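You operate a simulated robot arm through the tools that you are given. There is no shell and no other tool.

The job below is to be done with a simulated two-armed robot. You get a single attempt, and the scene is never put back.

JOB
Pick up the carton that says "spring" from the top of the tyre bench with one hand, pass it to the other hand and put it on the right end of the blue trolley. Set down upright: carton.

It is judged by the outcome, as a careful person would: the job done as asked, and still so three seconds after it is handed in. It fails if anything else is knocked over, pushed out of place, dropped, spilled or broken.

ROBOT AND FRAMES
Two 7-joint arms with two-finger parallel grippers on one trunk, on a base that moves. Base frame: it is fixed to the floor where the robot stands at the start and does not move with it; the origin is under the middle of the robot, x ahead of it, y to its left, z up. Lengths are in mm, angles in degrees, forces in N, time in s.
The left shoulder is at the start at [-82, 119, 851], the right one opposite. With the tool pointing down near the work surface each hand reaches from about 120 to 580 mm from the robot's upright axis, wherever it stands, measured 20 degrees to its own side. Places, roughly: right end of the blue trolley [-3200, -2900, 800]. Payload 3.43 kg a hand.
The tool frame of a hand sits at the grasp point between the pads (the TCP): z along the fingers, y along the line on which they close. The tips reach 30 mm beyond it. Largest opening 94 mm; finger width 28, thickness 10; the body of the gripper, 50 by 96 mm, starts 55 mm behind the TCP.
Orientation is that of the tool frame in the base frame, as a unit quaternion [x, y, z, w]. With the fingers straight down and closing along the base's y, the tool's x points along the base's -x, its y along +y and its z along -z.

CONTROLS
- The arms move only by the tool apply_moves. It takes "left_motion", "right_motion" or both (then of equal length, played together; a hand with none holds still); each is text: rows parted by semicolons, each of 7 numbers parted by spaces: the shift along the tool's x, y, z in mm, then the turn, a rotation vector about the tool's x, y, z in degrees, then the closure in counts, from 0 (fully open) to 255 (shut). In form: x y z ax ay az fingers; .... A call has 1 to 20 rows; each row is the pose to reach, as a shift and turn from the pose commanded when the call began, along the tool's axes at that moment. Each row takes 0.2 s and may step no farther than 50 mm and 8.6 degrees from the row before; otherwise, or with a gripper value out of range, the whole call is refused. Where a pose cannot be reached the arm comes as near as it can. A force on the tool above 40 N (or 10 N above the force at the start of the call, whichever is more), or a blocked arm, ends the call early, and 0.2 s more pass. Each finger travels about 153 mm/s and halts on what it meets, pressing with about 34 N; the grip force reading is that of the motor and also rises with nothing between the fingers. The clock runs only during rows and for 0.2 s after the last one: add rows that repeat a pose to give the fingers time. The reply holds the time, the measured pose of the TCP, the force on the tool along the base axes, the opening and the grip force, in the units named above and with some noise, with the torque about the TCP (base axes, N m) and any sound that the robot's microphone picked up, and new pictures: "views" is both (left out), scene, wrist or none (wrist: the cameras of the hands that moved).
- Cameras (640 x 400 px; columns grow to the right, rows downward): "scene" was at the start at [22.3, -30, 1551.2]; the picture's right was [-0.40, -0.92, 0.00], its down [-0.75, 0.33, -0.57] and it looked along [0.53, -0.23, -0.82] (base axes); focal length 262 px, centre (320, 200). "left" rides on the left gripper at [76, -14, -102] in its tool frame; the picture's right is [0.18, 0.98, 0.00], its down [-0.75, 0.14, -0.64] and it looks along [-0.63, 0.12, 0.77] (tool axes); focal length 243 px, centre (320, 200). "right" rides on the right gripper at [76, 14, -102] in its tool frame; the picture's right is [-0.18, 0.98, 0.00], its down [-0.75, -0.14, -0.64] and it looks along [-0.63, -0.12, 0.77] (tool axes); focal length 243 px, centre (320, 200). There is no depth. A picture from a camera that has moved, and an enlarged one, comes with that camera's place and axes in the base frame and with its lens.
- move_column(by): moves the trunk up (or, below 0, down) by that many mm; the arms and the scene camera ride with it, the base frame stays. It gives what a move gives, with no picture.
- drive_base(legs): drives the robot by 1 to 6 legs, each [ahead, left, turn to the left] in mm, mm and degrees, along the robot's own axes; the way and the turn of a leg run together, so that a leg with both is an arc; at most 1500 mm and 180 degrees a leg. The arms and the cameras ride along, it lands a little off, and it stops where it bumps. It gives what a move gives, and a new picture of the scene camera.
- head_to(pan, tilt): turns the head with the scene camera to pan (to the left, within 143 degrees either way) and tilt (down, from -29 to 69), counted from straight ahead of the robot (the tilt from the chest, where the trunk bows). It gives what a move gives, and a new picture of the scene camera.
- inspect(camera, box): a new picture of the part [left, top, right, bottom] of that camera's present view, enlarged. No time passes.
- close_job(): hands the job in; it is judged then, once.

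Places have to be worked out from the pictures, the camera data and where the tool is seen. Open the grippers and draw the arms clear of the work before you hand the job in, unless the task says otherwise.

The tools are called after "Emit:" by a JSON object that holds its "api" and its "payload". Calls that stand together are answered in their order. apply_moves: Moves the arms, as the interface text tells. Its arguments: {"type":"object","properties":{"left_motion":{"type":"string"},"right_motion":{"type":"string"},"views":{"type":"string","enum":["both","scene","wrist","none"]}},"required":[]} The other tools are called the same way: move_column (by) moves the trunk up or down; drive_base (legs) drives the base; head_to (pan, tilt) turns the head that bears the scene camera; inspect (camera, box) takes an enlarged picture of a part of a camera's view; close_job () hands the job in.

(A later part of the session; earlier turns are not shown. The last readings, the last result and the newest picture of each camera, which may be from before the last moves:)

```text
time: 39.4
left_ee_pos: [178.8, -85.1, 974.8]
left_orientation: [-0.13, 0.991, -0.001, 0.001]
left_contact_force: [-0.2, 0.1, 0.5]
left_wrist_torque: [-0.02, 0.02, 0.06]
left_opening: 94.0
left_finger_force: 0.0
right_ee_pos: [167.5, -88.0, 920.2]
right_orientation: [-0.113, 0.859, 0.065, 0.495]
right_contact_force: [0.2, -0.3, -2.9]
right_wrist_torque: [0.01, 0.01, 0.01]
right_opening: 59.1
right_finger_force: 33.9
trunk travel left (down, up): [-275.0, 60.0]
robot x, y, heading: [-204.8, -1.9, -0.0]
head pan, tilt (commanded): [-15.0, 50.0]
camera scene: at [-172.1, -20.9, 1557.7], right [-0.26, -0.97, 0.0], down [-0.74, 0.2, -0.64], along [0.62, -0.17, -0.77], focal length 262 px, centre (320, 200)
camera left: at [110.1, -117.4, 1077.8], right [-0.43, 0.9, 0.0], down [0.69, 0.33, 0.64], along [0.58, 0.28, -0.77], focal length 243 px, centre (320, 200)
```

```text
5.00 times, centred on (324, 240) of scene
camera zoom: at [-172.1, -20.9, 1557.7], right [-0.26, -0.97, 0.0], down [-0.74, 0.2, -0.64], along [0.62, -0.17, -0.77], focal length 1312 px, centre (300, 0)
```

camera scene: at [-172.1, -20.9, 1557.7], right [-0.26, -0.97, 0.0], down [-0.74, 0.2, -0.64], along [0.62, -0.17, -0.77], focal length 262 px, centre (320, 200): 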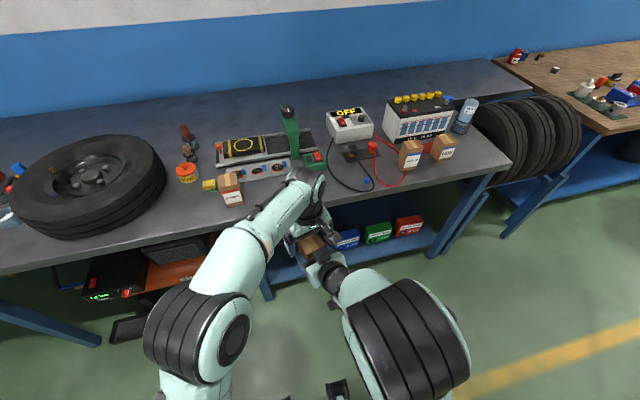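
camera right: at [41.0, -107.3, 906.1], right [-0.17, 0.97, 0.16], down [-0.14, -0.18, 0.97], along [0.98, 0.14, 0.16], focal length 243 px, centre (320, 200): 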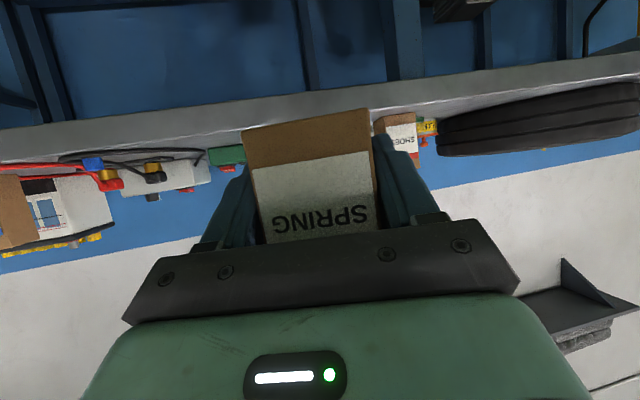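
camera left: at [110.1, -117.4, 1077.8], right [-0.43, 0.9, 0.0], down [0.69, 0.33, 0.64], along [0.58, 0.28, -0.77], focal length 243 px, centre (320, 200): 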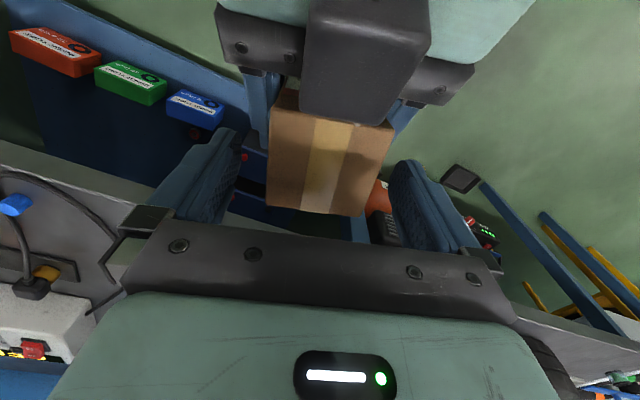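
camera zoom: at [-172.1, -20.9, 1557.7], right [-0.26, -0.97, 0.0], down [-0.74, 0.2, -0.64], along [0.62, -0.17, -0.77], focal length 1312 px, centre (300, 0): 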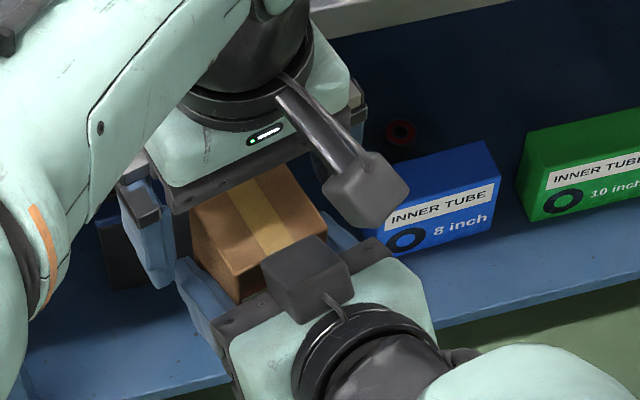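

The left fingers straddle the carton's top on both sides with nothing touching. I close the left gripper.

Emit:
{"api": "apply_moves", "payload": {"left_motion": "0 0 0 0 0 0 60; 0 0 0 0 0 0 100; 0 0 0 0 0 0 255; 0 0 0 0 0 0 255; 0 0 0 0 0 0 255; 0 0 0 0 0 0 255", "views": "both"}}

Emit:
{"api": "inspect", "payload": {"camera": "left", "box": [160, 60, 480, 260]}}

Emit:
{"api": "inspect", "payload": {"camera": "scene", "box": [260, 200, 388, 280]}}

Emit:
{"api": "inspect", "payload": {"camera": "right", "box": [160, 60, 480, 260]}}

```text
time: 40.8
left_ee_pos: [179.6, -86.1, 974.8]
left_orientation: [-0.131, 0.991, -0.001, 0.001]
left_contact_force: [2.8, -4.4, 0.6]
left_wrist_torque: [-0.05, -0.12, 0.07]
left_opening: 59.1
left_finger_force: 33.9
right_ee_pos: [167.5, -88.6, 921.4]
right_orientation: [-0.114, 0.858, 0.066, 0.496]
right_contact_force: [-2.9, 4.5, 0.0]
right_wrist_torque: [-0.1, -0.15, -0.04]
right_opening: 59.2
right_finger_force: 34.0
trunk travel left (down, up): [-275.0, 60.0]
robot x, y, heading: [-206.6, 2.2, 0.3]
head pan, tilt (commanded): [-15.0, 50.0]
camera scene: at [-172.1, -20.9, 1557.7], right [-0.26, -0.97, 0.0], down [-0.74, 0.2, -0.64], along [0.62, -0.17, -0.77], focal length 262 px, centre (320, 200)
camera left: at [110.1, -117.5, 1078.0], right [-0.43, 0.9, 0.0], down [0.69, 0.33, 0.64], along [0.58, 0.28, -0.77], focal length 243 px, centre (320, 200)
```

scene: 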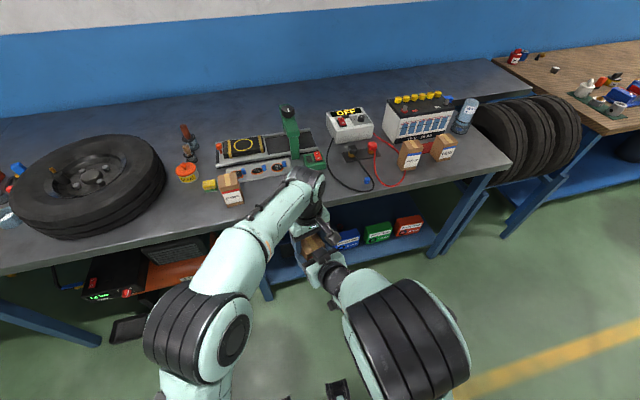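
left: 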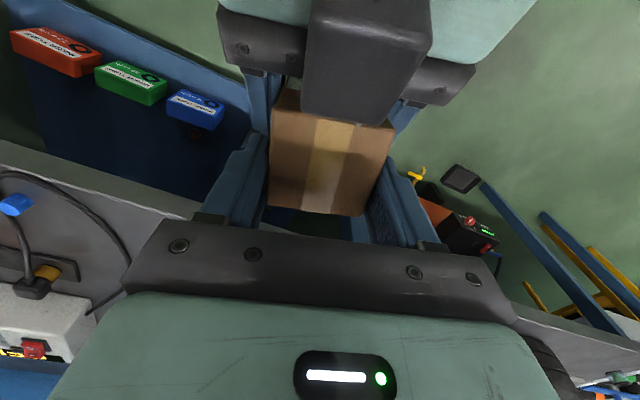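

```text
2.00 times, centred on (320, 160) of left
camera zoom: at [110.1, -117.5, 1078.0], right [-0.43, 0.9, 0.0], down [0.69, 0.33, 0.64], along [0.58, 0.28, -0.77], focal length 485 px, centre (320, 280)
```

zoom: 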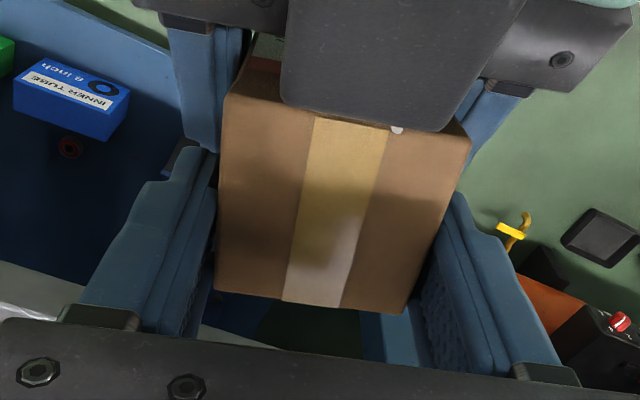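

```text
5.00 times, centred on (324, 240) of scene
camera zoom: at [-172.1, -20.9, 1557.7], right [-0.26, -0.97, 0.0], down [-0.74, 0.2, -0.64], along [0.62, -0.17, -0.77], focal length 1312 px, centre (300, 0)
```

zoom: 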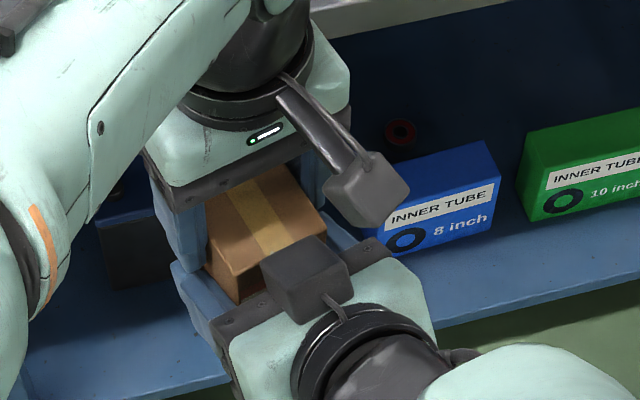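

```text
2.00 times, centred on (320, 160) of right
camera zoom: at [41.1, -107.1, 906.3], right [-0.17, 0.97, 0.16], down [-0.14, -0.18, 0.97], along [0.98, 0.14, 0.16], focal length 485 px, centre (320, 280)
```

zoom: 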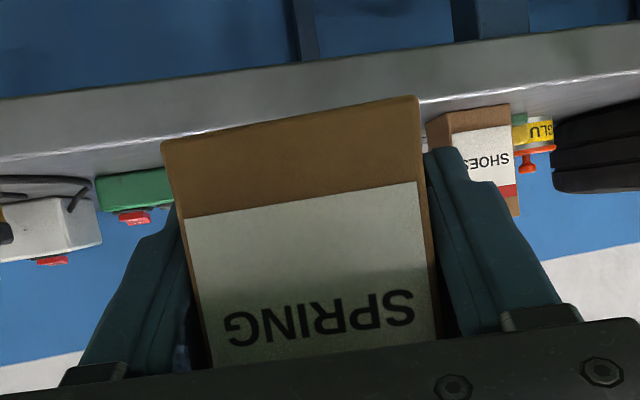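

Both hands now hold the carton (59 mm, 34 N each). I open the right hand partially so only the left holds it, and check that it stays put.

Emit:
{"api": "apply_moves", "payload": {"right_motion": "0 0 0 0 0 0 85; 0 0 0 0 0 0 70; 0 0 0 0 0 0 55; 0 0 0 0 0 0 45; 0 0 0 0 0 0 45", "views": "both"}}

Emit:
{"api": "inspect", "payload": {"camera": "left", "box": [160, 60, 480, 260]}}

Emit:
{"api": "inspect", "payload": {"camera": "right", "box": [160, 60, 480, 260]}}

```text
time: 42.0
left_ee_pos: [179.8, -83.8, 975.7]
left_orientation: [-0.131, 0.991, -0.001, 0.002]
left_contact_force: [-0.8, -0.4, 0.1]
left_wrist_torque: [0.0, -0.05, -0.02]
left_opening: 59.1
left_finger_force: 34.1
right_ee_pos: [166.6, -88.6, 920.6]
right_orientation: [-0.113, 0.859, 0.065, 0.496]
right_contact_force: [0.3, 1.0, 1.1]
right_wrist_torque: [0.0, 0.0, 0.0]
right_opening: 77.5
right_finger_force: 0.1
trunk travel left (down, up): [-275.0, 60.0]
robot x, y, heading: [-203.2, 2.4, -0.1]
head pan, tilt (commanded): [-15.0, 50.0]
camera scene: at [-172.1, -20.9, 1557.7], right [-0.26, -0.97, 0.0], down [-0.74, 0.2, -0.64], along [0.62, -0.17, -0.77], focal length 262 px, centre (320, 200)
camera right: at [41.1, -107.3, 906.2], right [-0.17, 0.97, 0.16], down [-0.14, -0.18, 0.97], along [0.98, 0.14, 0.16], focal length 243 px, centre (320, 200)
```

scene: 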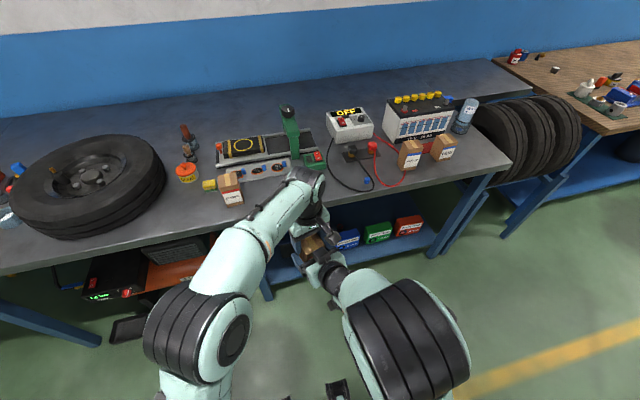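
right: 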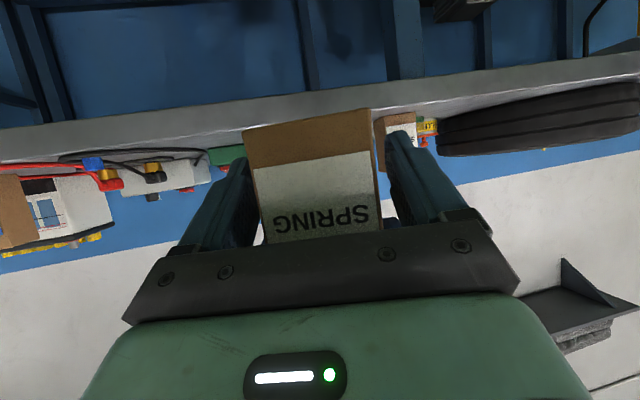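

```text
2.00 times, centred on (320, 160) of left
camera zoom: at [110.1, -117.4, 1078.0], right [-0.43, 0.9, 0.0], down [0.69, 0.33, 0.64], along [0.58, 0.28, -0.77], focal length 485 px, centre (320, 280)
```

zoom: 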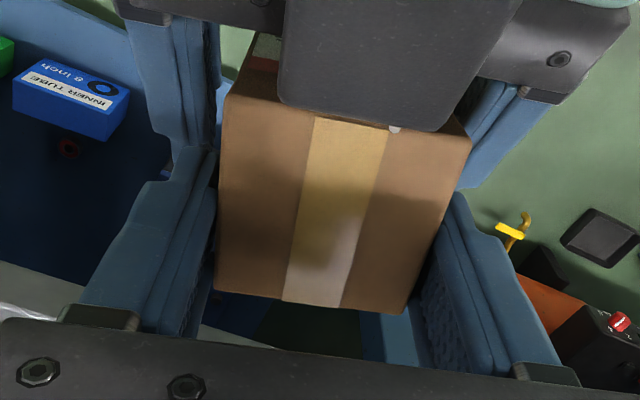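

```text
2.00 times, centred on (320, 160) of right
camera zoom: at [41.1, -107.3, 906.2], right [-0.17, 0.97, 0.16], down [-0.14, -0.18, 0.97], along [0.98, 0.14, 0.16], focal length 485 px, centre (320, 280)
```

zoom: 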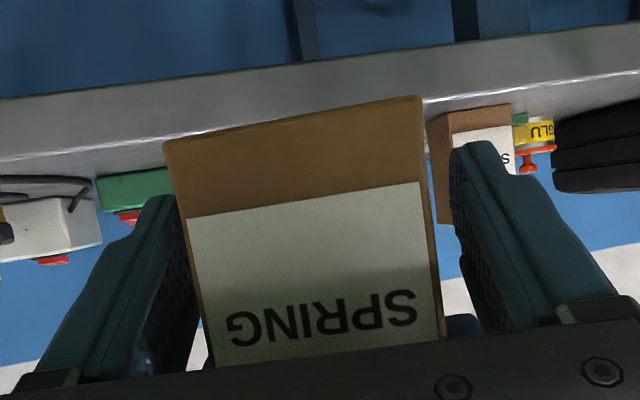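

The carton stays in the left hand; the right is clear of it. I withdraw the right hand horizontally backward, 80 mm.

Emit:
{"api": "apply_moves", "payload": {"right_motion": "3 0 -5.2 0 0 0 40; 8 0 -13.9 0 0 0 40; 13 0 -22.5 0 0 0 40; 18 0 -31.2 0 0 0 40; 23 0 -39.8 0 0 0 40; 28 0 -48.5 0 0 0 40; 33 0 -57.2 0 0 0 40; 40 0 -69.3 0 0 0 40; 40 0 -69.3 0 0 0 40", "views": "both"}}

Emit:
{"api": "inspect", "payload": {"camera": "left", "box": [160, 60, 480, 260]}}

Emit:
{"api": "inspect", "payload": {"camera": "right", "box": [160, 60, 480, 260]}}

```text
time: 44.0
left_ee_pos: [180.3, -85.6, 976.6]
left_orientation: [-0.13, 0.991, -0.002, 0.001]
left_contact_force: [1.7, -6.4, -0.5]
left_wrist_torque: [-0.11, 0.05, 0.26]
left_opening: 59.1
left_finger_force: 34.3
right_ee_pos: [151.5, -104.3, 932.7]
right_orientation: [-0.115, 0.859, 0.066, 0.495]
right_contact_force: [-0.8, 6.0, -3.3]
right_wrist_torque: [-0.18, -0.07, -0.06]
right_opening: 82.8
right_finger_force: 3.0
right hand out of reach, approached as far as the arm can: row 3, 4, 5, 6, 7, 8, 9
trunk travel left (down, up): [-275.0, 60.0]
robot x, y, heading: [-201.2, -1.0, -0.1]
head pan, tilt (commanded): [-15.0, 50.0]
camera scene: at [-171.9, -20.6, 1557.7], right [-0.26, -0.97, 0.0], down [-0.74, 0.2, -0.64], along [0.62, -0.17, -0.77], focal length 262 px, centre (320, 200)
camera right: at [25.8, -124.2, 918.6], right [-0.17, 0.97, 0.16], down [-0.13, -0.18, 0.97], along [0.98, 0.14, 0.16], focal length 243 px, centre (320, 200)
```

scene: 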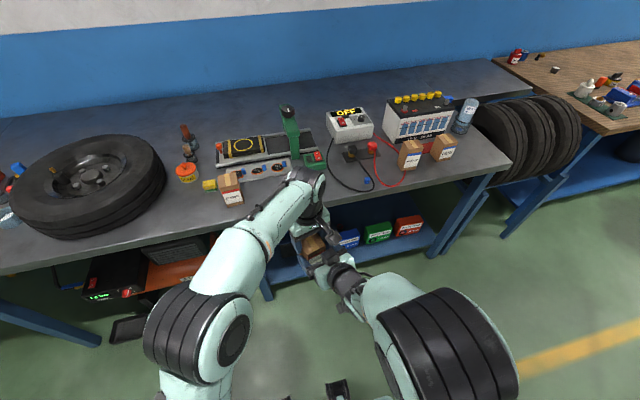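
right: 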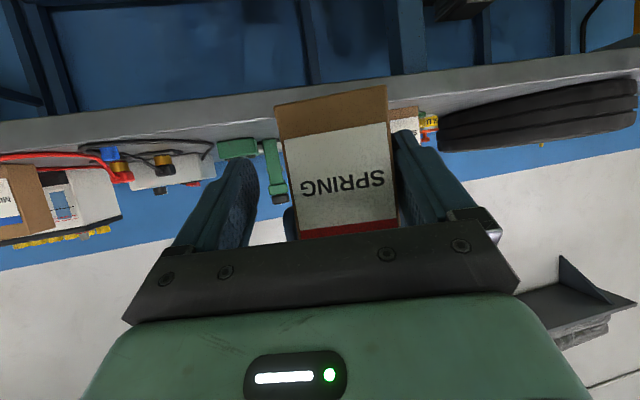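

```text
2.00 times, centred on (320, 160) of left
camera zoom: at [109.9, -117.9, 1078.5], right [-0.43, 0.9, 0.0], down [0.69, 0.33, 0.64], along [0.58, 0.27, -0.77], focal length 485 px, centre (320, 280)
```

zoom: 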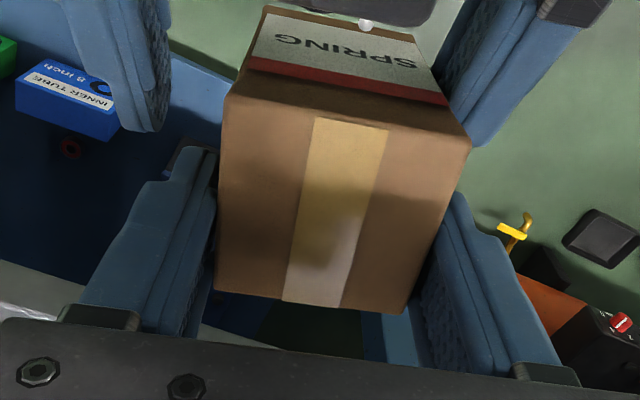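

```text
2.00 times, centred on (320, 160) of right
camera zoom: at [25.8, -124.2, 918.6], right [-0.17, 0.97, 0.16], down [-0.13, -0.18, 0.97], along [0.98, 0.14, 0.16], focal length 485 px, centre (320, 280)
```

zoom: 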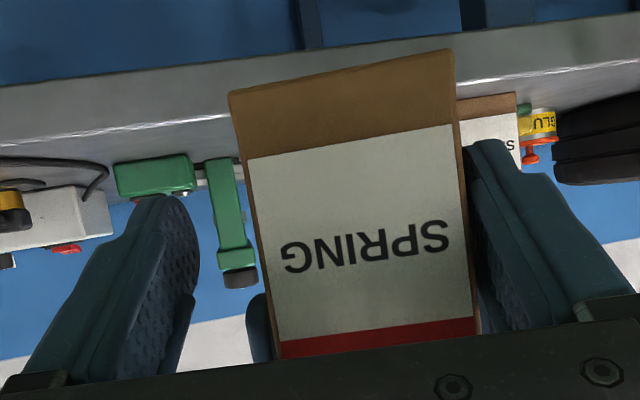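

The right arm hit its inner reach limit and its left finger now brushes the carton (6 N sideways). I'll re-centre the right hand by +11 mm sideways and slightly forward, then lift the carton out with the left hand instead.

Emit:
{"api": "apply_moves", "payload": {"right_motion": "0.2 4 3.5 0 0 0 30; 0.5 8 7 0 0 0 30; 0.7 11.5 10.8 0 0 0 30; 0.7 11.5 10.8 0 0 0 30", "views": "both"}}

Emit:
{"api": "inspect", "payload": {"camera": "right", "box": [160, 60, 480, 260]}}

Emit:
{"api": "inspect", "payload": {"camera": "left", "box": [160, 60, 480, 260]}}

```text
time: 45.0
left_ee_pos: [179.4, -84.9, 975.4]
left_orientation: [-0.131, 0.991, -0.001, 0.0]
left_contact_force: [0.1, -0.6, -0.3]
left_wrist_torque: [-0.01, -0.05, 0.01]
left_opening: 59.2
left_finger_force: 33.4
right_ee_pos: [158.5, -90.4, 927.0]
right_orientation: [-0.113, 0.858, 0.065, 0.496]
right_contact_force: [0.0, 0.1, 0.2]
right_wrist_torque: [0.01, 0.03, -0.01]
right_opening: 82.9
right_finger_force: 0.1
trunk travel left (down, up): [-275.0, 60.0]
robot x, y, heading: [-204.3, -0.6, -0.2]
head pan, tilt (commanded): [-15.0, 50.0]
camera scene: at [-172.2, -21.0, 1557.7], right [-0.26, -0.97, 0.0], down [-0.74, 0.2, -0.64], along [0.62, -0.17, -0.77], focal length 262 px, centre (320, 200)
camera right: at [31.9, -109.8, 912.6], right [-0.16, 0.97, 0.16], down [-0.14, -0.18, 0.97], along [0.98, 0.14, 0.16], focal length 243 px, centre (320, 200)
```

scene: 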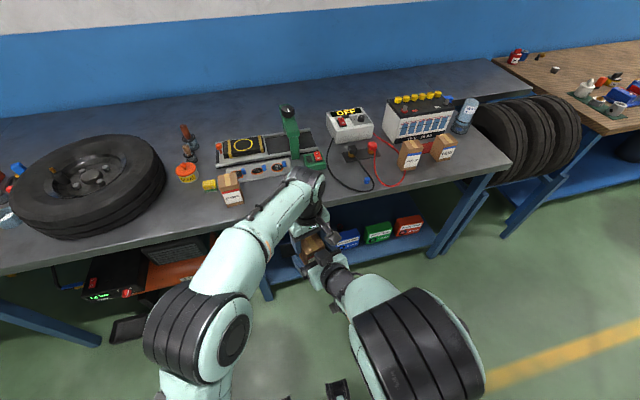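
right: 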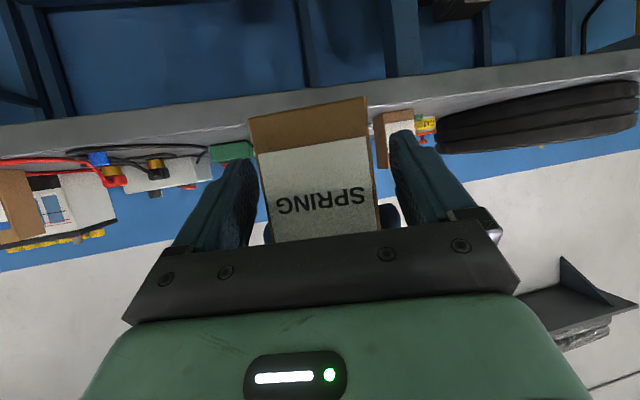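

```text
2.00 times, centred on (320, 160) of right
camera zoom: at [31.9, -109.8, 912.6], right [-0.16, 0.97, 0.16], down [-0.14, -0.18, 0.97], along [0.98, 0.14, 0.16], focal length 485 px, centre (320, 280)
```

zoom: 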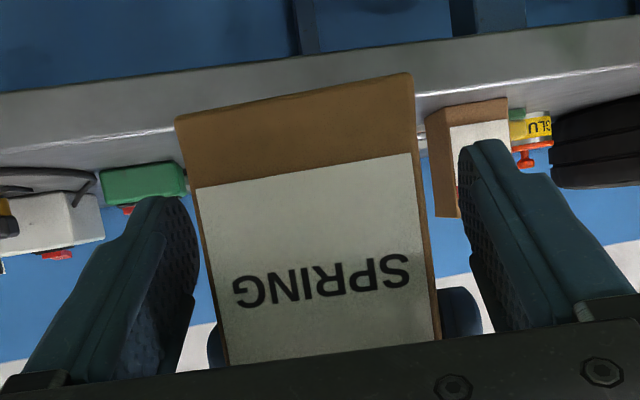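

```text
2.00 times, centred on (320, 160) of left
camera zoom: at [110.0, -117.5, 1078.0], right [-0.43, 0.9, 0.0], down [0.69, 0.33, 0.64], along [0.58, 0.28, -0.77], focal length 485 px, centre (320, 280)
```

zoom: 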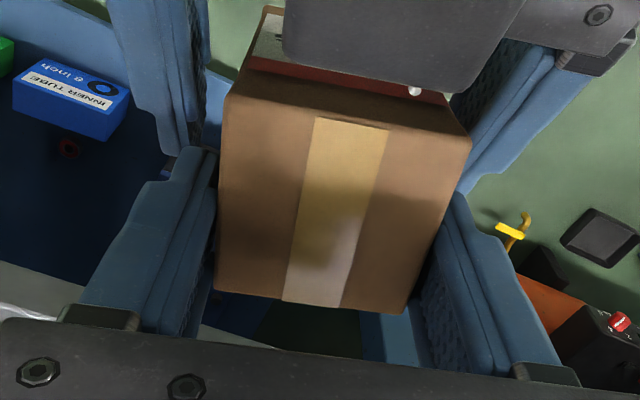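

Contact is cleared (right hand forces ≈0) and the carton sits firm in the left hand. I lift the left hand straight up slowly by 90 mm, out of the right hand's open fingers.

Emit:
{"api": "apply_moves", "payload": {"left_motion": "0 0 -2 0 0 0 255; 0 0 -5 0 0 0 255; 0 0 -10 0 0 0 255; 0 0 -16 0 0 0 255; 0 0 -22 0 0 0 255; 0 0 -29 0 0 0 255; 0 0 -36 0 0 0 255; 0 0 -43 0 0 0 255; 0 0 -50 0 0 0 255; 0 0 -57 0 0 0 255; 0 0 -64 0 0 0 255; 0 0 -71 0 0 0 255; 0 0 -78 0 0 0 255; 0 0 -84 0 0 0 255; 0 0 -88 0 0 0 255; 0 0 -90 0 0 0 255; 0 0 -90 0 0 0 255", "views": "both"}}

Emit:
{"api": "inspect", "payload": {"camera": "left", "box": [160, 60, 480, 260]}}

Emit:
{"api": "inspect", "payload": {"camera": "right", "box": [160, 60, 480, 260]}}

Emit:
{"api": "inspect", "payload": {"camera": "scene", "box": [260, 180, 388, 260]}}

```text
time: 48.6
left_ee_pos: [178.9, -85.6, 1064.3]
left_orientation: [-0.131, 0.991, -0.001, 0.001]
left_contact_force: [0.3, -0.2, -1.8]
left_wrist_torque: [0.0, -0.01, -0.01]
left_opening: 59.0
left_finger_force: 33.5
right_ee_pos: [158.4, -91.4, 927.0]
right_orientation: [-0.113, 0.859, 0.065, 0.496]
right_contact_force: [0.5, 0.0, -0.2]
right_wrist_torque: [0.01, -0.01, 0.0]
right_opening: 82.8
right_finger_force: 0.0
trunk travel left (down, up): [-275.0, 60.0]
robot x, y, heading: [-203.3, -1.3, -0.1]
head pan, tilt (commanded): [-15.0, 50.0]
camera scene: at [-172.1, -20.9, 1557.7], right [-0.26, -0.97, 0.0], down [-0.74, 0.2, -0.64], along [0.62, -0.17, -0.77], focal length 262 px, centre (320, 200)
camera left: at [110.3, -118.6, 1167.1], right [-0.43, 0.9, 0.0], down [0.69, 0.33, 0.64], along [0.58, 0.28, -0.77], focal length 243 px, centre (320, 200)
```

scene: 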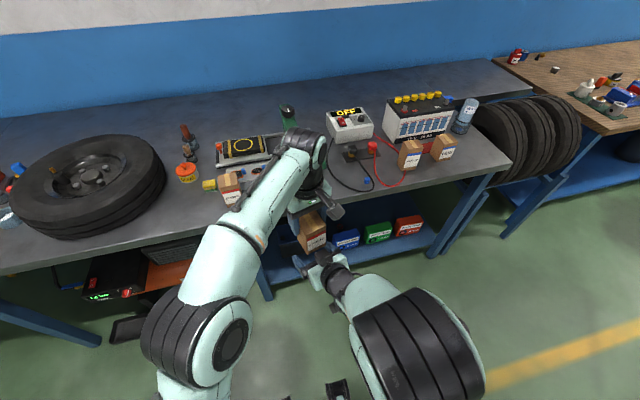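
left: 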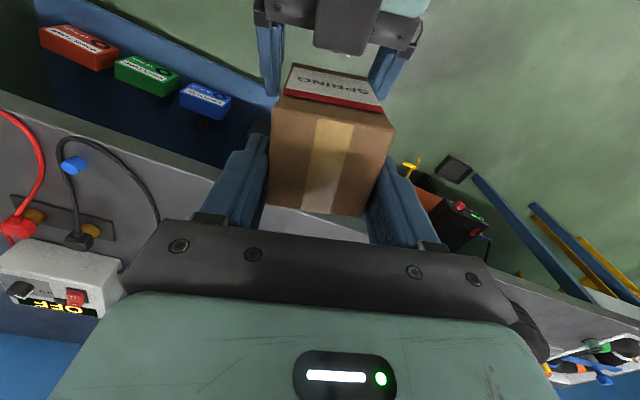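

```text
2.00 times, centred on (320, 160) of left
camera zoom: at [110.3, -118.6, 1167.1], right [-0.43, 0.9, 0.0], down [0.69, 0.33, 0.64], along [0.58, 0.28, -0.77], focal length 485 px, centre (320, 280)
```

zoom: 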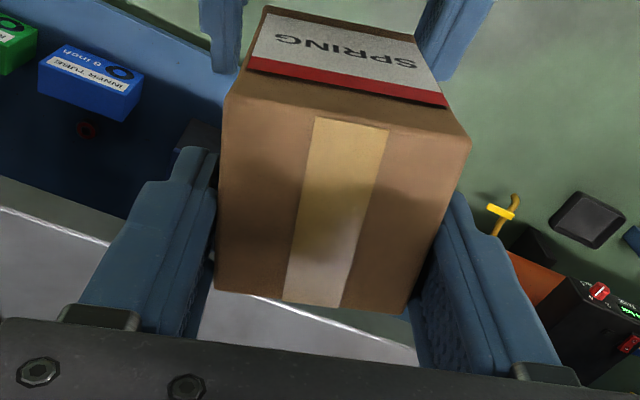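

```text
2.00 times, centred on (320, 160) of right
camera zoom: at [31.9, -109.7, 912.7], right [-0.17, 0.97, 0.16], down [-0.14, -0.18, 0.97], along [0.98, 0.14, 0.16], focal length 485 px, centre (320, 280)
```

zoom: 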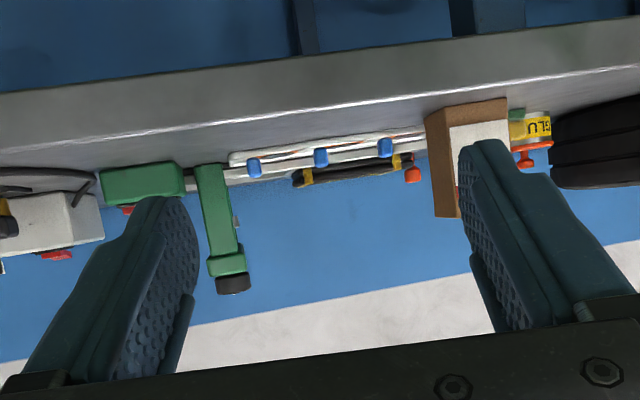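

```text
5.00 times, centred on (324, 220) of scene
camera zoom: at [-172.1, -20.9, 1557.7], right [-0.26, -0.97, 0.0], down [-0.74, 0.2, -0.64], along [0.62, -0.17, -0.77], focal length 1312 px, centre (300, 100)
```

zoom: 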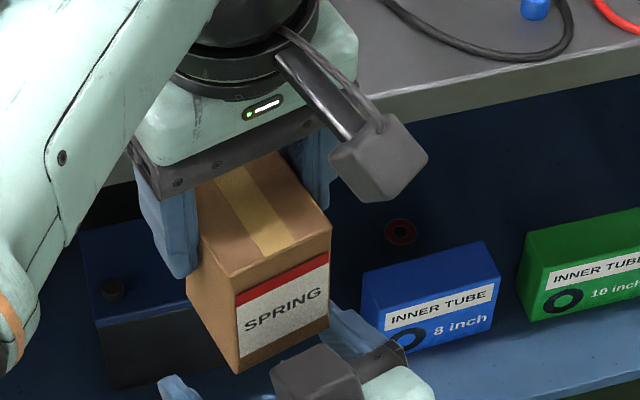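

The hand-over succeeded: the left hand alone carries the upright carton and the right hand is empty beneath. I move the right hand away to the right, then return it to its parked tool-down pose.

Emit:
{"api": "apply_moves", "payload": {"right_motion": "0.5 -15 -0.8 0 0 0 0; 1 -30 -1.7 0 0 0 0; 1.6 -50 -2.8 0 0 0 0; 2.5 -75 -4.2 0 0 0 0; 3.3 -100 -5.6 0 0 0 0; 4.1 -125 -7 0 0 0 0; 4.9 -152 -8.5 0 0 0 0; 4.9 -152 -8.5 0 0 0 0", "views": "scene"}}

```text
time: 50.4
left_ee_pos: [179.5, -85.1, 1063.6]
left_orientation: [-0.13, 0.991, 0.0, 0.001]
left_contact_force: [-0.3, 1.0, -2.5]
left_wrist_torque: [0.0, -0.01, 0.02]
left_opening: 59.2
left_finger_force: 33.5
right_ee_pos: [185.6, -240.0, 926.1]
right_orientation: [-0.113, 0.859, 0.065, 0.496]
right_contact_force: [0.6, -0.7, 0.2]
right_wrist_torque: [0.0, 0.0, 0.0]
right_opening: 93.9
right_finger_force: 0.1
trunk travel left (down, up): [-275.0, 60.0]
robot x, y, heading: [-205.2, -1.3, 0.1]
head pan, tilt (commanded): [-15.0, 50.0]
camera scene: at [-172.2, -20.5, 1557.7], right [-0.26, -0.97, 0.0], down [-0.74, 0.2, -0.64], along [0.62, -0.17, -0.77], focal length 262 px, centre (320, 200)
```

scene: 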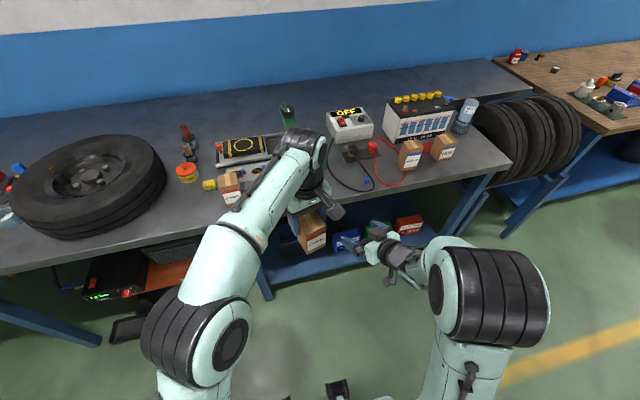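

I bring the right hand back to tool-down, raised and near the body.

Emit:
{"api": "apply_moves", "payload": {"right_motion": "-13.4 0 -21 0 6.67 0 0; -26.9 -1 -42.3 0 13.3 0 0; -40.3 -1 -63.5 0 20 0 0; -53.8 -1 -84.6 0 26.7 0 0; -67.2 -2 -105.8 0 33.3 0 0; -80.7 -2 -127 0 40 0 0; -94 -2 -148 0 46.7 0 0; -107.5 -3 -169.2 0 53.3 0 0; -121 -3 -190.4 0 60 0 0; -121 -3 -190.4 0 60 0 0", "views": "scene"}}

```text
time: 52.6
left_ee_pos: [179.7, -85.0, 1064.0]
left_orientation: [-0.131, 0.991, -0.001, 0.001]
left_contact_force: [-0.6, -0.5, -2.9]
left_wrist_torque: [0.01, -0.06, 0.03]
left_opening: 59.1
left_finger_force: 33.8
right_ee_pos: [86.3, -268.7, 1124.1]
right_orientation: [-0.13, 0.991, 0.0, -0.001]
right_contact_force: [-0.1, 0.0, 0.2]
right_wrist_torque: [0.02, 0.01, 0.0]
right_opening: 93.9
right_finger_force: 0.0
trunk travel left (down, up): [-275.0, 60.0]
robot x, y, heading: [-204.5, -2.4, 0.0]
head pan, tilt (commanded): [-15.0, 50.0]
camera scene: at [-172.3, -21.0, 1557.7], right [-0.26, -0.97, 0.0], down [-0.74, 0.2, -0.64], along [0.62, -0.17, -0.77], focal length 262 px, centre (320, 200)
```

scene: 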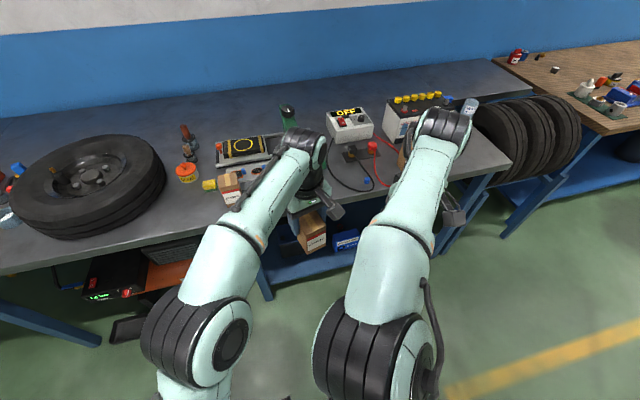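

Right hand is parked. I bring the left hand with the carton closer in front-left of the body for driving, turning it back to zero yaw.

Emit:
{"api": "apply_moves", "payload": {"left_motion": "0 4 0 0 0 0.4 255; 0.2 12 0 0 0 1.2 255; 0.4 22 0 0 0 2.3 255; 0.6 33 0 0 0 3.4 255; 0.8 44 0 0 0 4.5 255; 1 55 0 0 0 5.7 255; 1.1 66 0 0 0 6.8 255; 1.3 77 0 0 0 7.9 255; 1.5 88 0 0 0 9.1 255; 1.7 99 0 0 0 10.2 255; 1.8 110 0 0 0 11.3 255; 2 121 0 0 0 12.5 255; 2.2 132 0 0 0 13.6 255; 2.3 141 0 0 0 14.5 255; 2.4 145.6 0 0 0 15 255; 2.4 145.6 0 0 0 15 255", "views": "both"}}

Emit:
{"api": "head_to", "payload": {"pan": 0, "tilt": 25}}

```text
time: 56.0
left_ee_pos: [140.6, 53.5, 1065.1]
left_orientation: [-0.001, 1.0, 0.0, 0.001]
left_contact_force: [0.8, 0.4, -1.8]
left_wrist_torque: [-0.02, -0.03, 0.01]
left_opening: 59.2
left_finger_force: 33.8
right_ee_pos: [86.2, -268.6, 1123.7]
right_orientation: [-0.13, 0.992, 0.0, 0.0]
right_contact_force: [0.1, -0.8, -0.2]
right_wrist_torque: [0.01, 0.02, 0.02]
right_opening: 93.8
right_finger_force: 0.0
trunk travel left (down, up): [-275.0, 60.0]
robot x, y, heading: [-200.8, -4.3, -0.2]
head pan, tilt (commanded): [-15.0, 50.0]
camera scene: at [-172.1, -20.9, 1557.7], right [-0.26, -0.97, 0.0], down [-0.74, 0.2, -0.64], along [0.62, -0.17, -0.77], focal length 262 px, centre (320, 200)
camera left: at [64.4, 40.9, 1168.1], right [-0.18, 0.98, 0.0], down [0.75, 0.14, 0.64], along [0.63, 0.12, -0.77], focal length 243 px, centre (320, 200)
```

scene: 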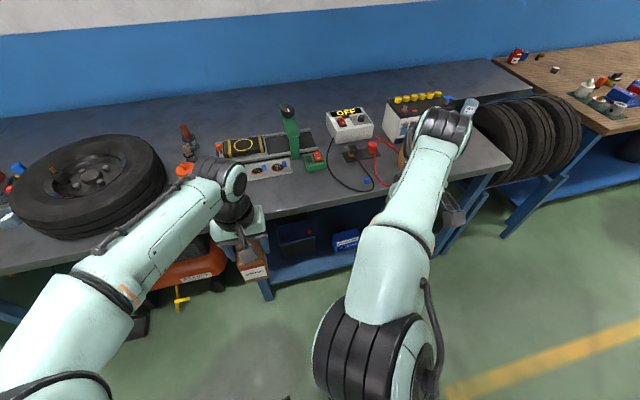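
left: 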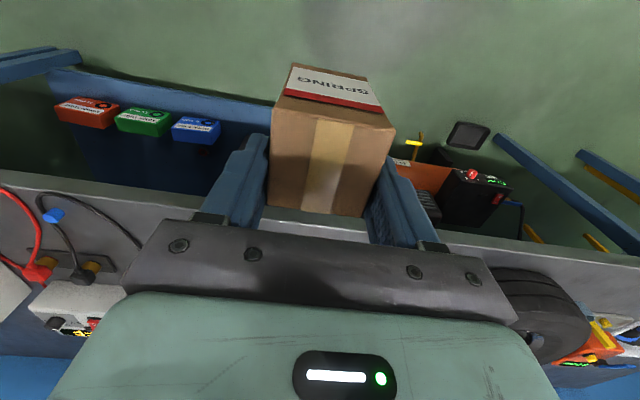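

```text
time: 56.9
left_ee_pos: [140.2, 54.0, 1065.4]
left_orientation: [0.001, 1.0, 0.0, 0.0]
left_contact_force: [-0.4, -0.6, -3.6]
left_wrist_torque: [0.0, -0.06, 0.0]
left_opening: 59.5
left_finger_force: 34.2
right_ee_pos: [86.1, -269.1, 1123.9]
right_orientation: [-0.131, 0.991, 0.0, -0.001]
right_contact_force: [0.5, -0.3, -0.1]
right_wrist_torque: [0.0, 0.01, 0.0]
right_opening: 93.7
right_finger_force: 0.1
trunk travel left (down, up): [-275.0, 60.0]
robot x, y, heading: [-205.0, -0.2, -0.1]
head pan, tilt (commanded): [0.0, 25.0]
camera scene: at [-154.3, -1.0, 1595.1], right [0.0, -1.0, 0.0], down [-0.42, 0.0, -0.91], along [0.91, 0.0, -0.42], focal length 262 px, centre (320, 200)
```

scene: 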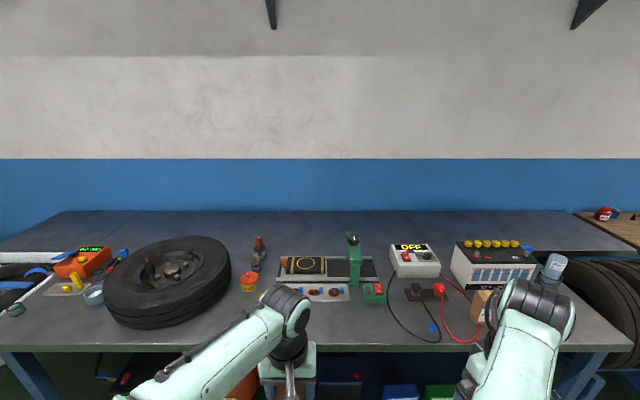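

The carton is secure and upright. I back 300 mm further from the bench and turn right 140° to face the trolley.

Emit:
{"api": "drive_base", "payload": {"legs": [[-300, 0, 0], [0, 0, -70], [0, 0, -71]]}}

```text
time: 65.2
left_ee_pos: [-749.9, -248.0, 1066.1]
left_orientation: [0.95, 0.313, 0.0, 0.001]
left_contact_force: [-0.2, 0.2, -3.1]
left_wrist_torque: [-0.04, 0.05, 0.02]
left_opening: 58.9
left_finger_force: 33.7
right_ee_pos: [-900.2, 43.8, 1124.9]
right_orientation: [0.901, 0.435, 0.0, 0.0]
right_contact_force: [0.6, 0.4, -0.7]
right_wrist_torque: [-0.01, 0.03, 0.0]
right_opening: 94.0
right_finger_force: 0.1
trunk travel left (down, up): [-275.0, 60.0]
robot x, y, heading: [-506.7, 0.1, -143.5]
head pan, tilt (commanded): [0.0, 25.0]
camera scene: at [-545.3, -30.2, 1595.2], right [-0.59, 0.8, 0.0], down [0.34, 0.25, -0.91], along [-0.73, -0.54, -0.42], focal length 262 px, centre (320, 200)
```

scene: 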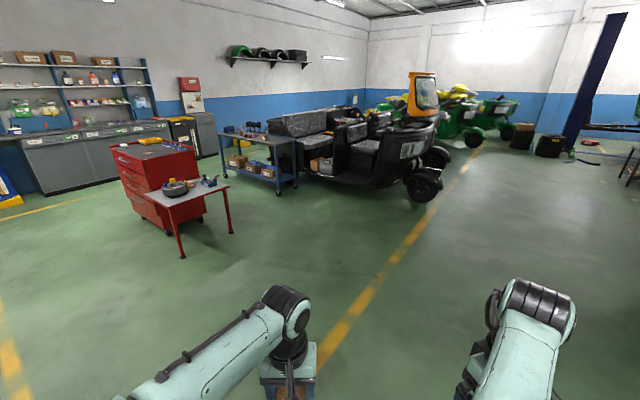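

I'm at about [-507, 0] heading -143.5°, path to the trolley clear. I zoom in on the trolley to refine its position.

Emit:
{"api": "inspect", "payload": {"camera": "scene", "box": [208, 110, 320, 200]}}

```text
4.44 times, centred on (264, 155) of scene
camera zoom: at [-545.3, -30.2, 1595.2], right [-0.59, 0.8, 0.0], down [0.34, 0.25, -0.91], along [-0.73, -0.54, -0.42], focal length 1167 px, centre (569, 400)
```

zoom: 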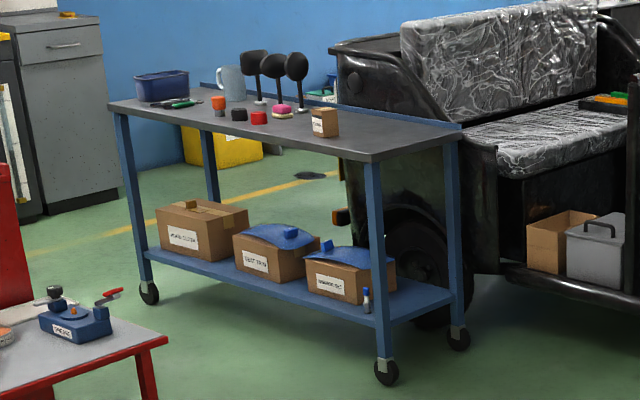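

The trolley's right-front top corner triangulates to about [-3038, -2620, 757]; the other carton on it is near [-3159, -2963]. I drive toward a viewing spot off its right end, in stages.

Emit:
{"api": "drive_base", "payload": {"legs": [[0, 0, -7], [1400, 0, 0]]}}

```text
time: 72.8
left_ee_pos: [-2026.3, -905.9, 1065.7]
left_orientation: [0.968, 0.249, 0.0, 0.0]
left_contact_force: [-0.6, 0.7, -2.5]
left_wrist_torque: [-0.02, 0.06, 0.02]
left_opening: 59.1
left_finger_force: 33.9
right_ee_pos: [-2133.3, -594.6, 1124.4]
right_orientation: [0.928, 0.372, -0.001, 0.001]
right_contact_force: [-0.5, 0.2, 0.5]
right_wrist_torque: [0.01, 0.0, -0.02]
right_opening: 93.8
right_finger_force: 0.0
trunk travel left (down, up): [-275.0, 60.0]
robot x, y, heading: [-1752.2, -690.8, -151.2]
head pan, tilt (commanded): [0.0, 25.0]
camera scene: at [-1793.2, -716.3, 1595.2], right [-0.48, 0.88, 0.0], down [0.37, 0.2, -0.91], along [-0.79, -0.44, -0.42], focal length 262 px, centre (320, 200)
```

scene: 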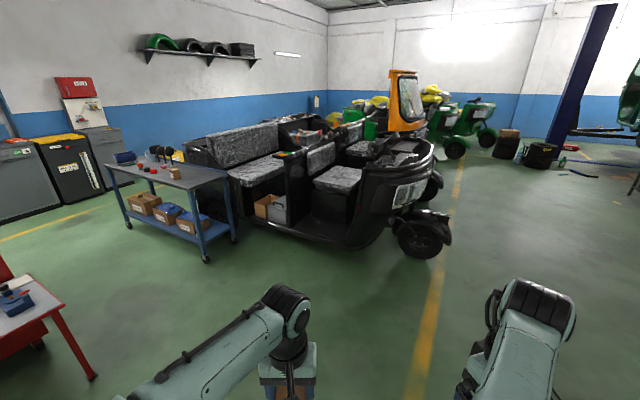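

I'm at about [-1752, -691]. The rickshaw side is around x≈-3630, so I'll come at the trolley's right-front corner diagonally. First I look down to see how far my own base extends.

Emit:
{"api": "head_to", "payload": {"pan": 0, "tilt": 69}}

Emit:
{"api": "head_to", "payload": {"pan": 25, "tilt": 25}}

Emit:
{"api": "inspect", "payload": {"camera": "scene", "box": [220, 80, 420, 205]}}

```text
time: 73.9
left_ee_pos: [-2025.8, -905.5, 1065.6]
left_orientation: [0.969, 0.249, -0.001, 0.0]
left_contact_force: [-1.0, -0.6, -2.3]
left_wrist_torque: [-0.04, 0.05, 0.0]
left_opening: 59.2
left_finger_force: 34.4
right_ee_pos: [-2133.3, -594.3, 1124.5]
right_orientation: [0.928, 0.372, 0.0, 0.0]
right_contact_force: [-0.4, 0.4, -0.6]
right_wrist_torque: [0.0, 0.01, -0.01]
right_opening: 94.1
right_finger_force: 0.0
trunk travel left (down, up): [-275.0, 60.0]
robot x, y, heading: [-1753.1, -691.9, -151.3]
head pan, tilt (commanded): [0.0, 68.8]
camera scene: at [-1761.4, -698.8, 1535.8], right [-0.48, 0.88, 0.0], down [0.82, 0.45, -0.36], along [-0.32, -0.17, -0.93], focal length 262 px, centre (320, 200)
```

scene: 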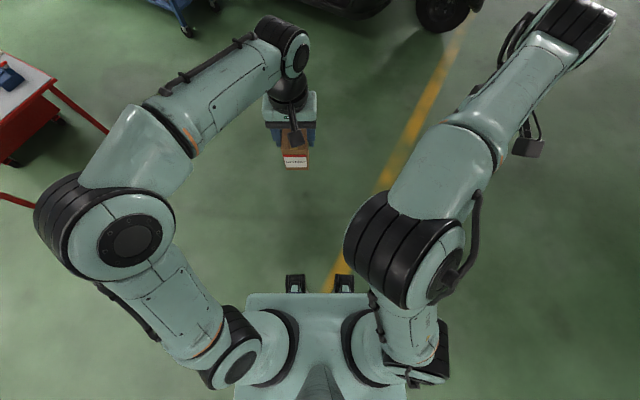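

```text
time: 75.0
left_ee_pos: [-2026.1, -903.6, 1065.4]
left_orientation: [0.969, 0.249, -0.001, 0.0]
left_contact_force: [0.2, -0.4, -2.7]
left_wrist_torque: [-0.01, 0.03, -0.03]
left_opening: 59.3
left_finger_force: 34.2
right_ee_pos: [-2133.5, -594.3, 1124.9]
right_orientation: [0.928, 0.372, 0.0, 0.0]
right_contact_force: [-0.1, 0.2, -0.1]
right_wrist_torque: [-0.01, 0.03, -0.04]
right_opening: 94.2
right_finger_force: 0.0
trunk travel left (down, up): [-275.0, 60.0]
robot x, y, heading: [-1754.8, -691.7, -151.1]
head pan, tilt (commanded): [25.0, 25.0]
camera scene: at [-1766.8, -746.2, 1595.1], right [-0.81, 0.59, 0.0], down [0.25, 0.34, -0.91], along [-0.54, -0.73, -0.42], focal length 262 px, centre (320, 200)
```

scene: 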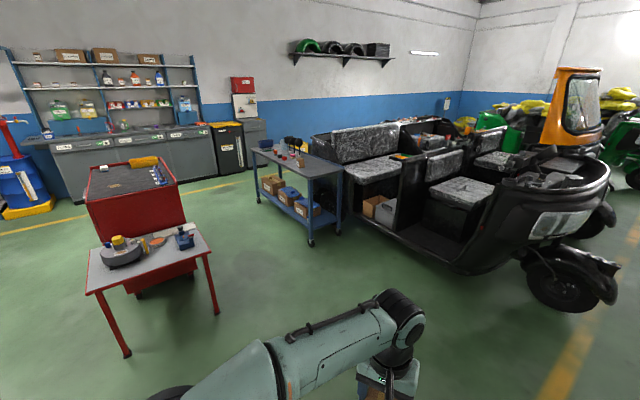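

```text
3.20 times, centred on (320, 142) of scene
camera zoom: at [-1766.8, -746.2, 1595.1], right [-0.81, 0.59, 0.0], down [0.25, 0.34, -0.91], along [-0.54, -0.73, -0.42], focal length 840 px, centre (320, 384)
```

zoom: 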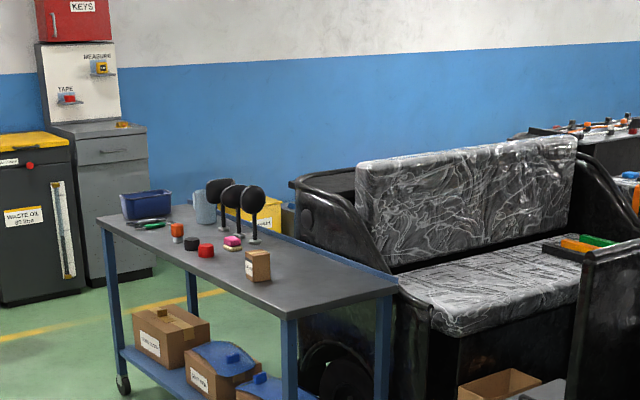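

My base is compact (about 150 mm ahead of the axis). The trolley's right-front corner is about [-3015, -2605], so I aim to set the carton near [-3170, -2770]. I turn left 22° and drive 1410 mm to a standoff.

Emit:
{"api": "drive_base", "payload": {"legs": [[0, 0, 22], [1410, 0, 0]]}}

```text
time: 83.2
left_ee_pos: [-2789.2, -2085.5, 1066.0]
left_orientation: [0.898, 0.44, -0.001, 0.0]
left_contact_force: [-0.8, -0.2, -2.8]
left_wrist_torque: [-0.03, 0.03, -0.01]
left_opening: 59.3
left_finger_force: 33.3
right_ee_pos: [-3009.6, -1843.5, 1123.7]
right_orientation: [0.834, 0.552, 0.0, 0.0]
right_contact_force: [-0.8, 1.2, -0.7]
right_wrist_torque: [-0.02, -0.02, 0.02]
right_opening: 94.2
right_finger_force: 0.1
trunk travel left (down, up): [-275.0, 60.0]
robot x, y, heading: [-2616.5, -1781.4, -128.1]
head pan, tilt (commanded): [25.0, 25.0]
camera scene: at [-2613.2, -1837.8, 1595.2], right [-0.97, 0.22, 0.0], down [0.09, 0.41, -0.91], along [-0.2, -0.88, -0.42], focal length 262 px, centre (320, 200)
```

scene: 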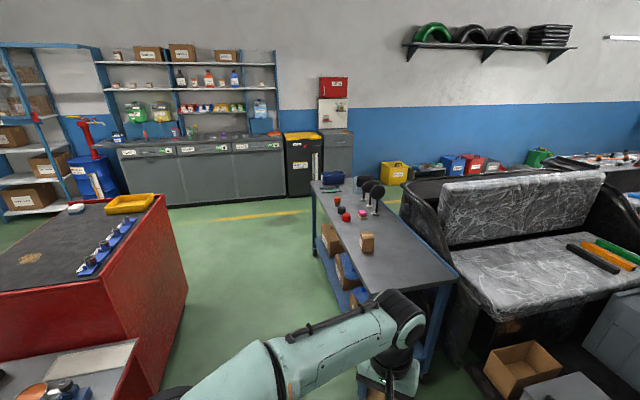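

I'm about 800 mm from the trolley's corner. I turn the head straight ahead to measure its top.

Emit:
{"api": "head_to", "payload": {"pan": 8, "tilt": 38}}

Emit:
{"api": "inspect", "payload": {"camera": "scene", "box": [200, 60, 440, 210]}}

```text
time: 84.0
left_ee_pos: [-2787.6, -2085.8, 1066.7]
left_orientation: [0.898, 0.439, 0.0, 0.0]
left_contact_force: [-1.2, 0.3, -2.5]
left_wrist_torque: [-0.01, 0.02, 0.02]
left_opening: 59.0
left_finger_force: 34.3
right_ee_pos: [-3009.7, -1843.7, 1124.4]
right_orientation: [0.834, 0.552, 0.001, 0.001]
right_contact_force: [-0.4, -0.4, 0.2]
right_wrist_torque: [-0.02, 0.02, 0.01]
right_opening: 93.9
right_finger_force: 0.0
trunk travel left (down, up): [-275.0, 60.0]
robot x, y, heading: [-2618.4, -1781.8, -127.9]
head pan, tilt (commanded): [8.0, 38.0]
camera scene: at [-2635.4, -1822.7, 1574.9], right [-0.87, 0.5, 0.0], down [0.31, 0.53, -0.79], along [-0.39, -0.68, -0.62], focal length 262 px, centre (320, 200)
```

scene: 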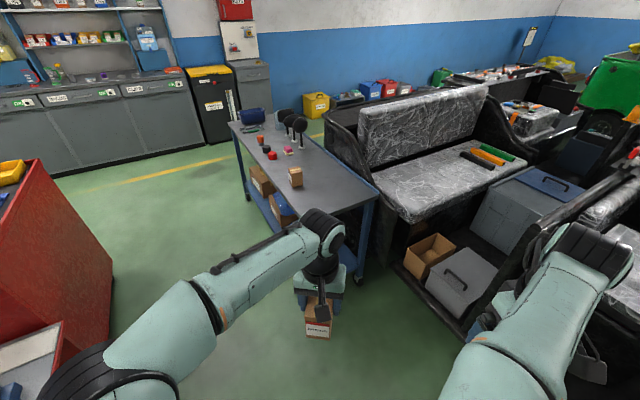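

```text
2.67 times, centred on (320, 135) of scene
camera zoom: at [-2635.4, -1822.7, 1574.9], right [-0.87, 0.5, 0.0], down [0.31, 0.53, -0.79], along [-0.39, -0.68, -0.62], focal length 700 px, centre (320, 373)
```

zoom: 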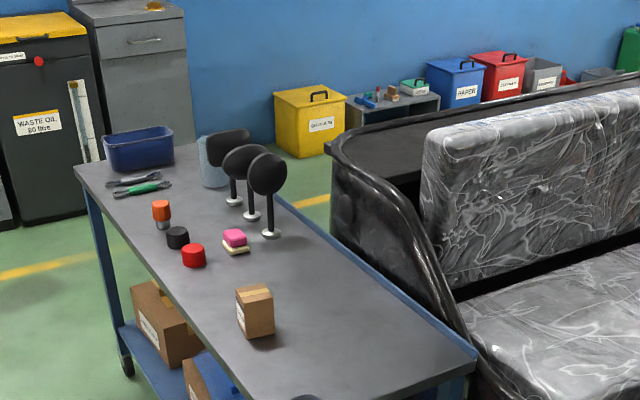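

The trolley top spans x≈-3012 (front) to -3452 (back), right end y≈-2610; the other carton is at x -3087…-3150, y -2885…-2960. I choose to set ours at about [-3200, -2745] and drive the first part closer.

Emit:
{"api": "drive_base", "payload": {"legs": [[400, 50, 0]]}}

Emit:
{"api": "head_to", "payload": {"pan": -10, "tilt": 50}}

```text
time: 86.5
left_ee_pos: [-2995.0, -2428.9, 1064.8]
left_orientation: [0.899, 0.437, -0.001, 0.0]
left_contact_force: [-0.1, -1.0, -2.6]
left_wrist_torque: [0.0, 0.01, -0.01]
left_opening: 59.0
left_finger_force: 33.9
right_ee_pos: [-3216.8, -2185.4, 1124.7]
right_orientation: [0.835, 0.55, 0.0, 0.0]
right_contact_force: [-0.8, 0.3, 0.8]
right_wrist_torque: [-0.01, 0.0, 0.02]
right_opening: 94.0
right_finger_force: 0.0
trunk travel left (down, up): [-275.0, 60.0]
robot x, y, heading: [-2821.0, -2124.7, -128.2]
head pan, tilt (commanded): [8.0, 38.0]
camera scene: at [-2841.9, -2166.1, 1574.8], right [-0.86, 0.5, 0.0], down [0.31, 0.53, -0.79], along [-0.4, -0.68, -0.62], focal length 262 px, centre (320, 200)
```

scene: 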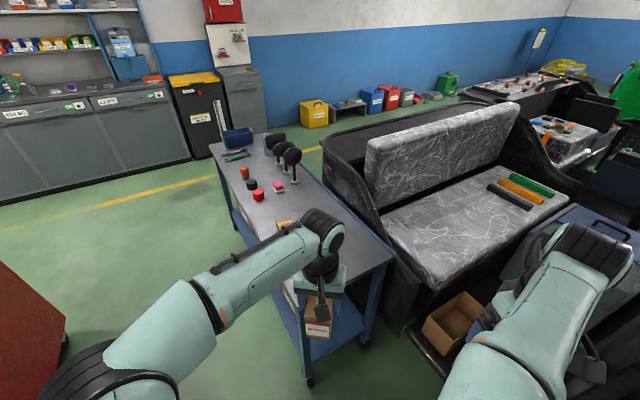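

```text
time: 87.3
left_ee_pos: [-2994.9, -2426.9, 1065.9]
left_orientation: [0.9, 0.436, -0.001, 0.001]
left_contact_force: [0.0, 0.1, -2.9]
left_wrist_torque: [0.01, 0.03, 0.02]
left_opening: 59.4
left_finger_force: 34.0
right_ee_pos: [-3214.9, -2186.0, 1124.6]
right_orientation: [0.835, 0.551, 0.0, 0.0]
right_contact_force: [0.5, -0.3, -0.5]
right_wrist_torque: [-0.01, 0.01, 0.03]
right_opening: 94.1
right_finger_force: 0.1
trunk travel left (down, up): [-275.0, 60.0]
robot x, y, heading: [-2823.8, -2122.6, -128.0]
head pan, tilt (commanded): [-10.0, 50.0]
camera scene: at [-2855.6, -2142.5, 1557.7], right [-0.67, 0.74, 0.0], down [0.57, 0.51, -0.64], along [-0.48, -0.43, -0.77], focal length 262 px, centre (320, 200)
```

scene: 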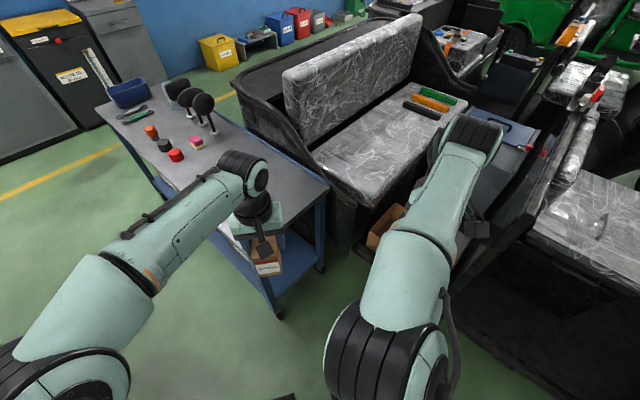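

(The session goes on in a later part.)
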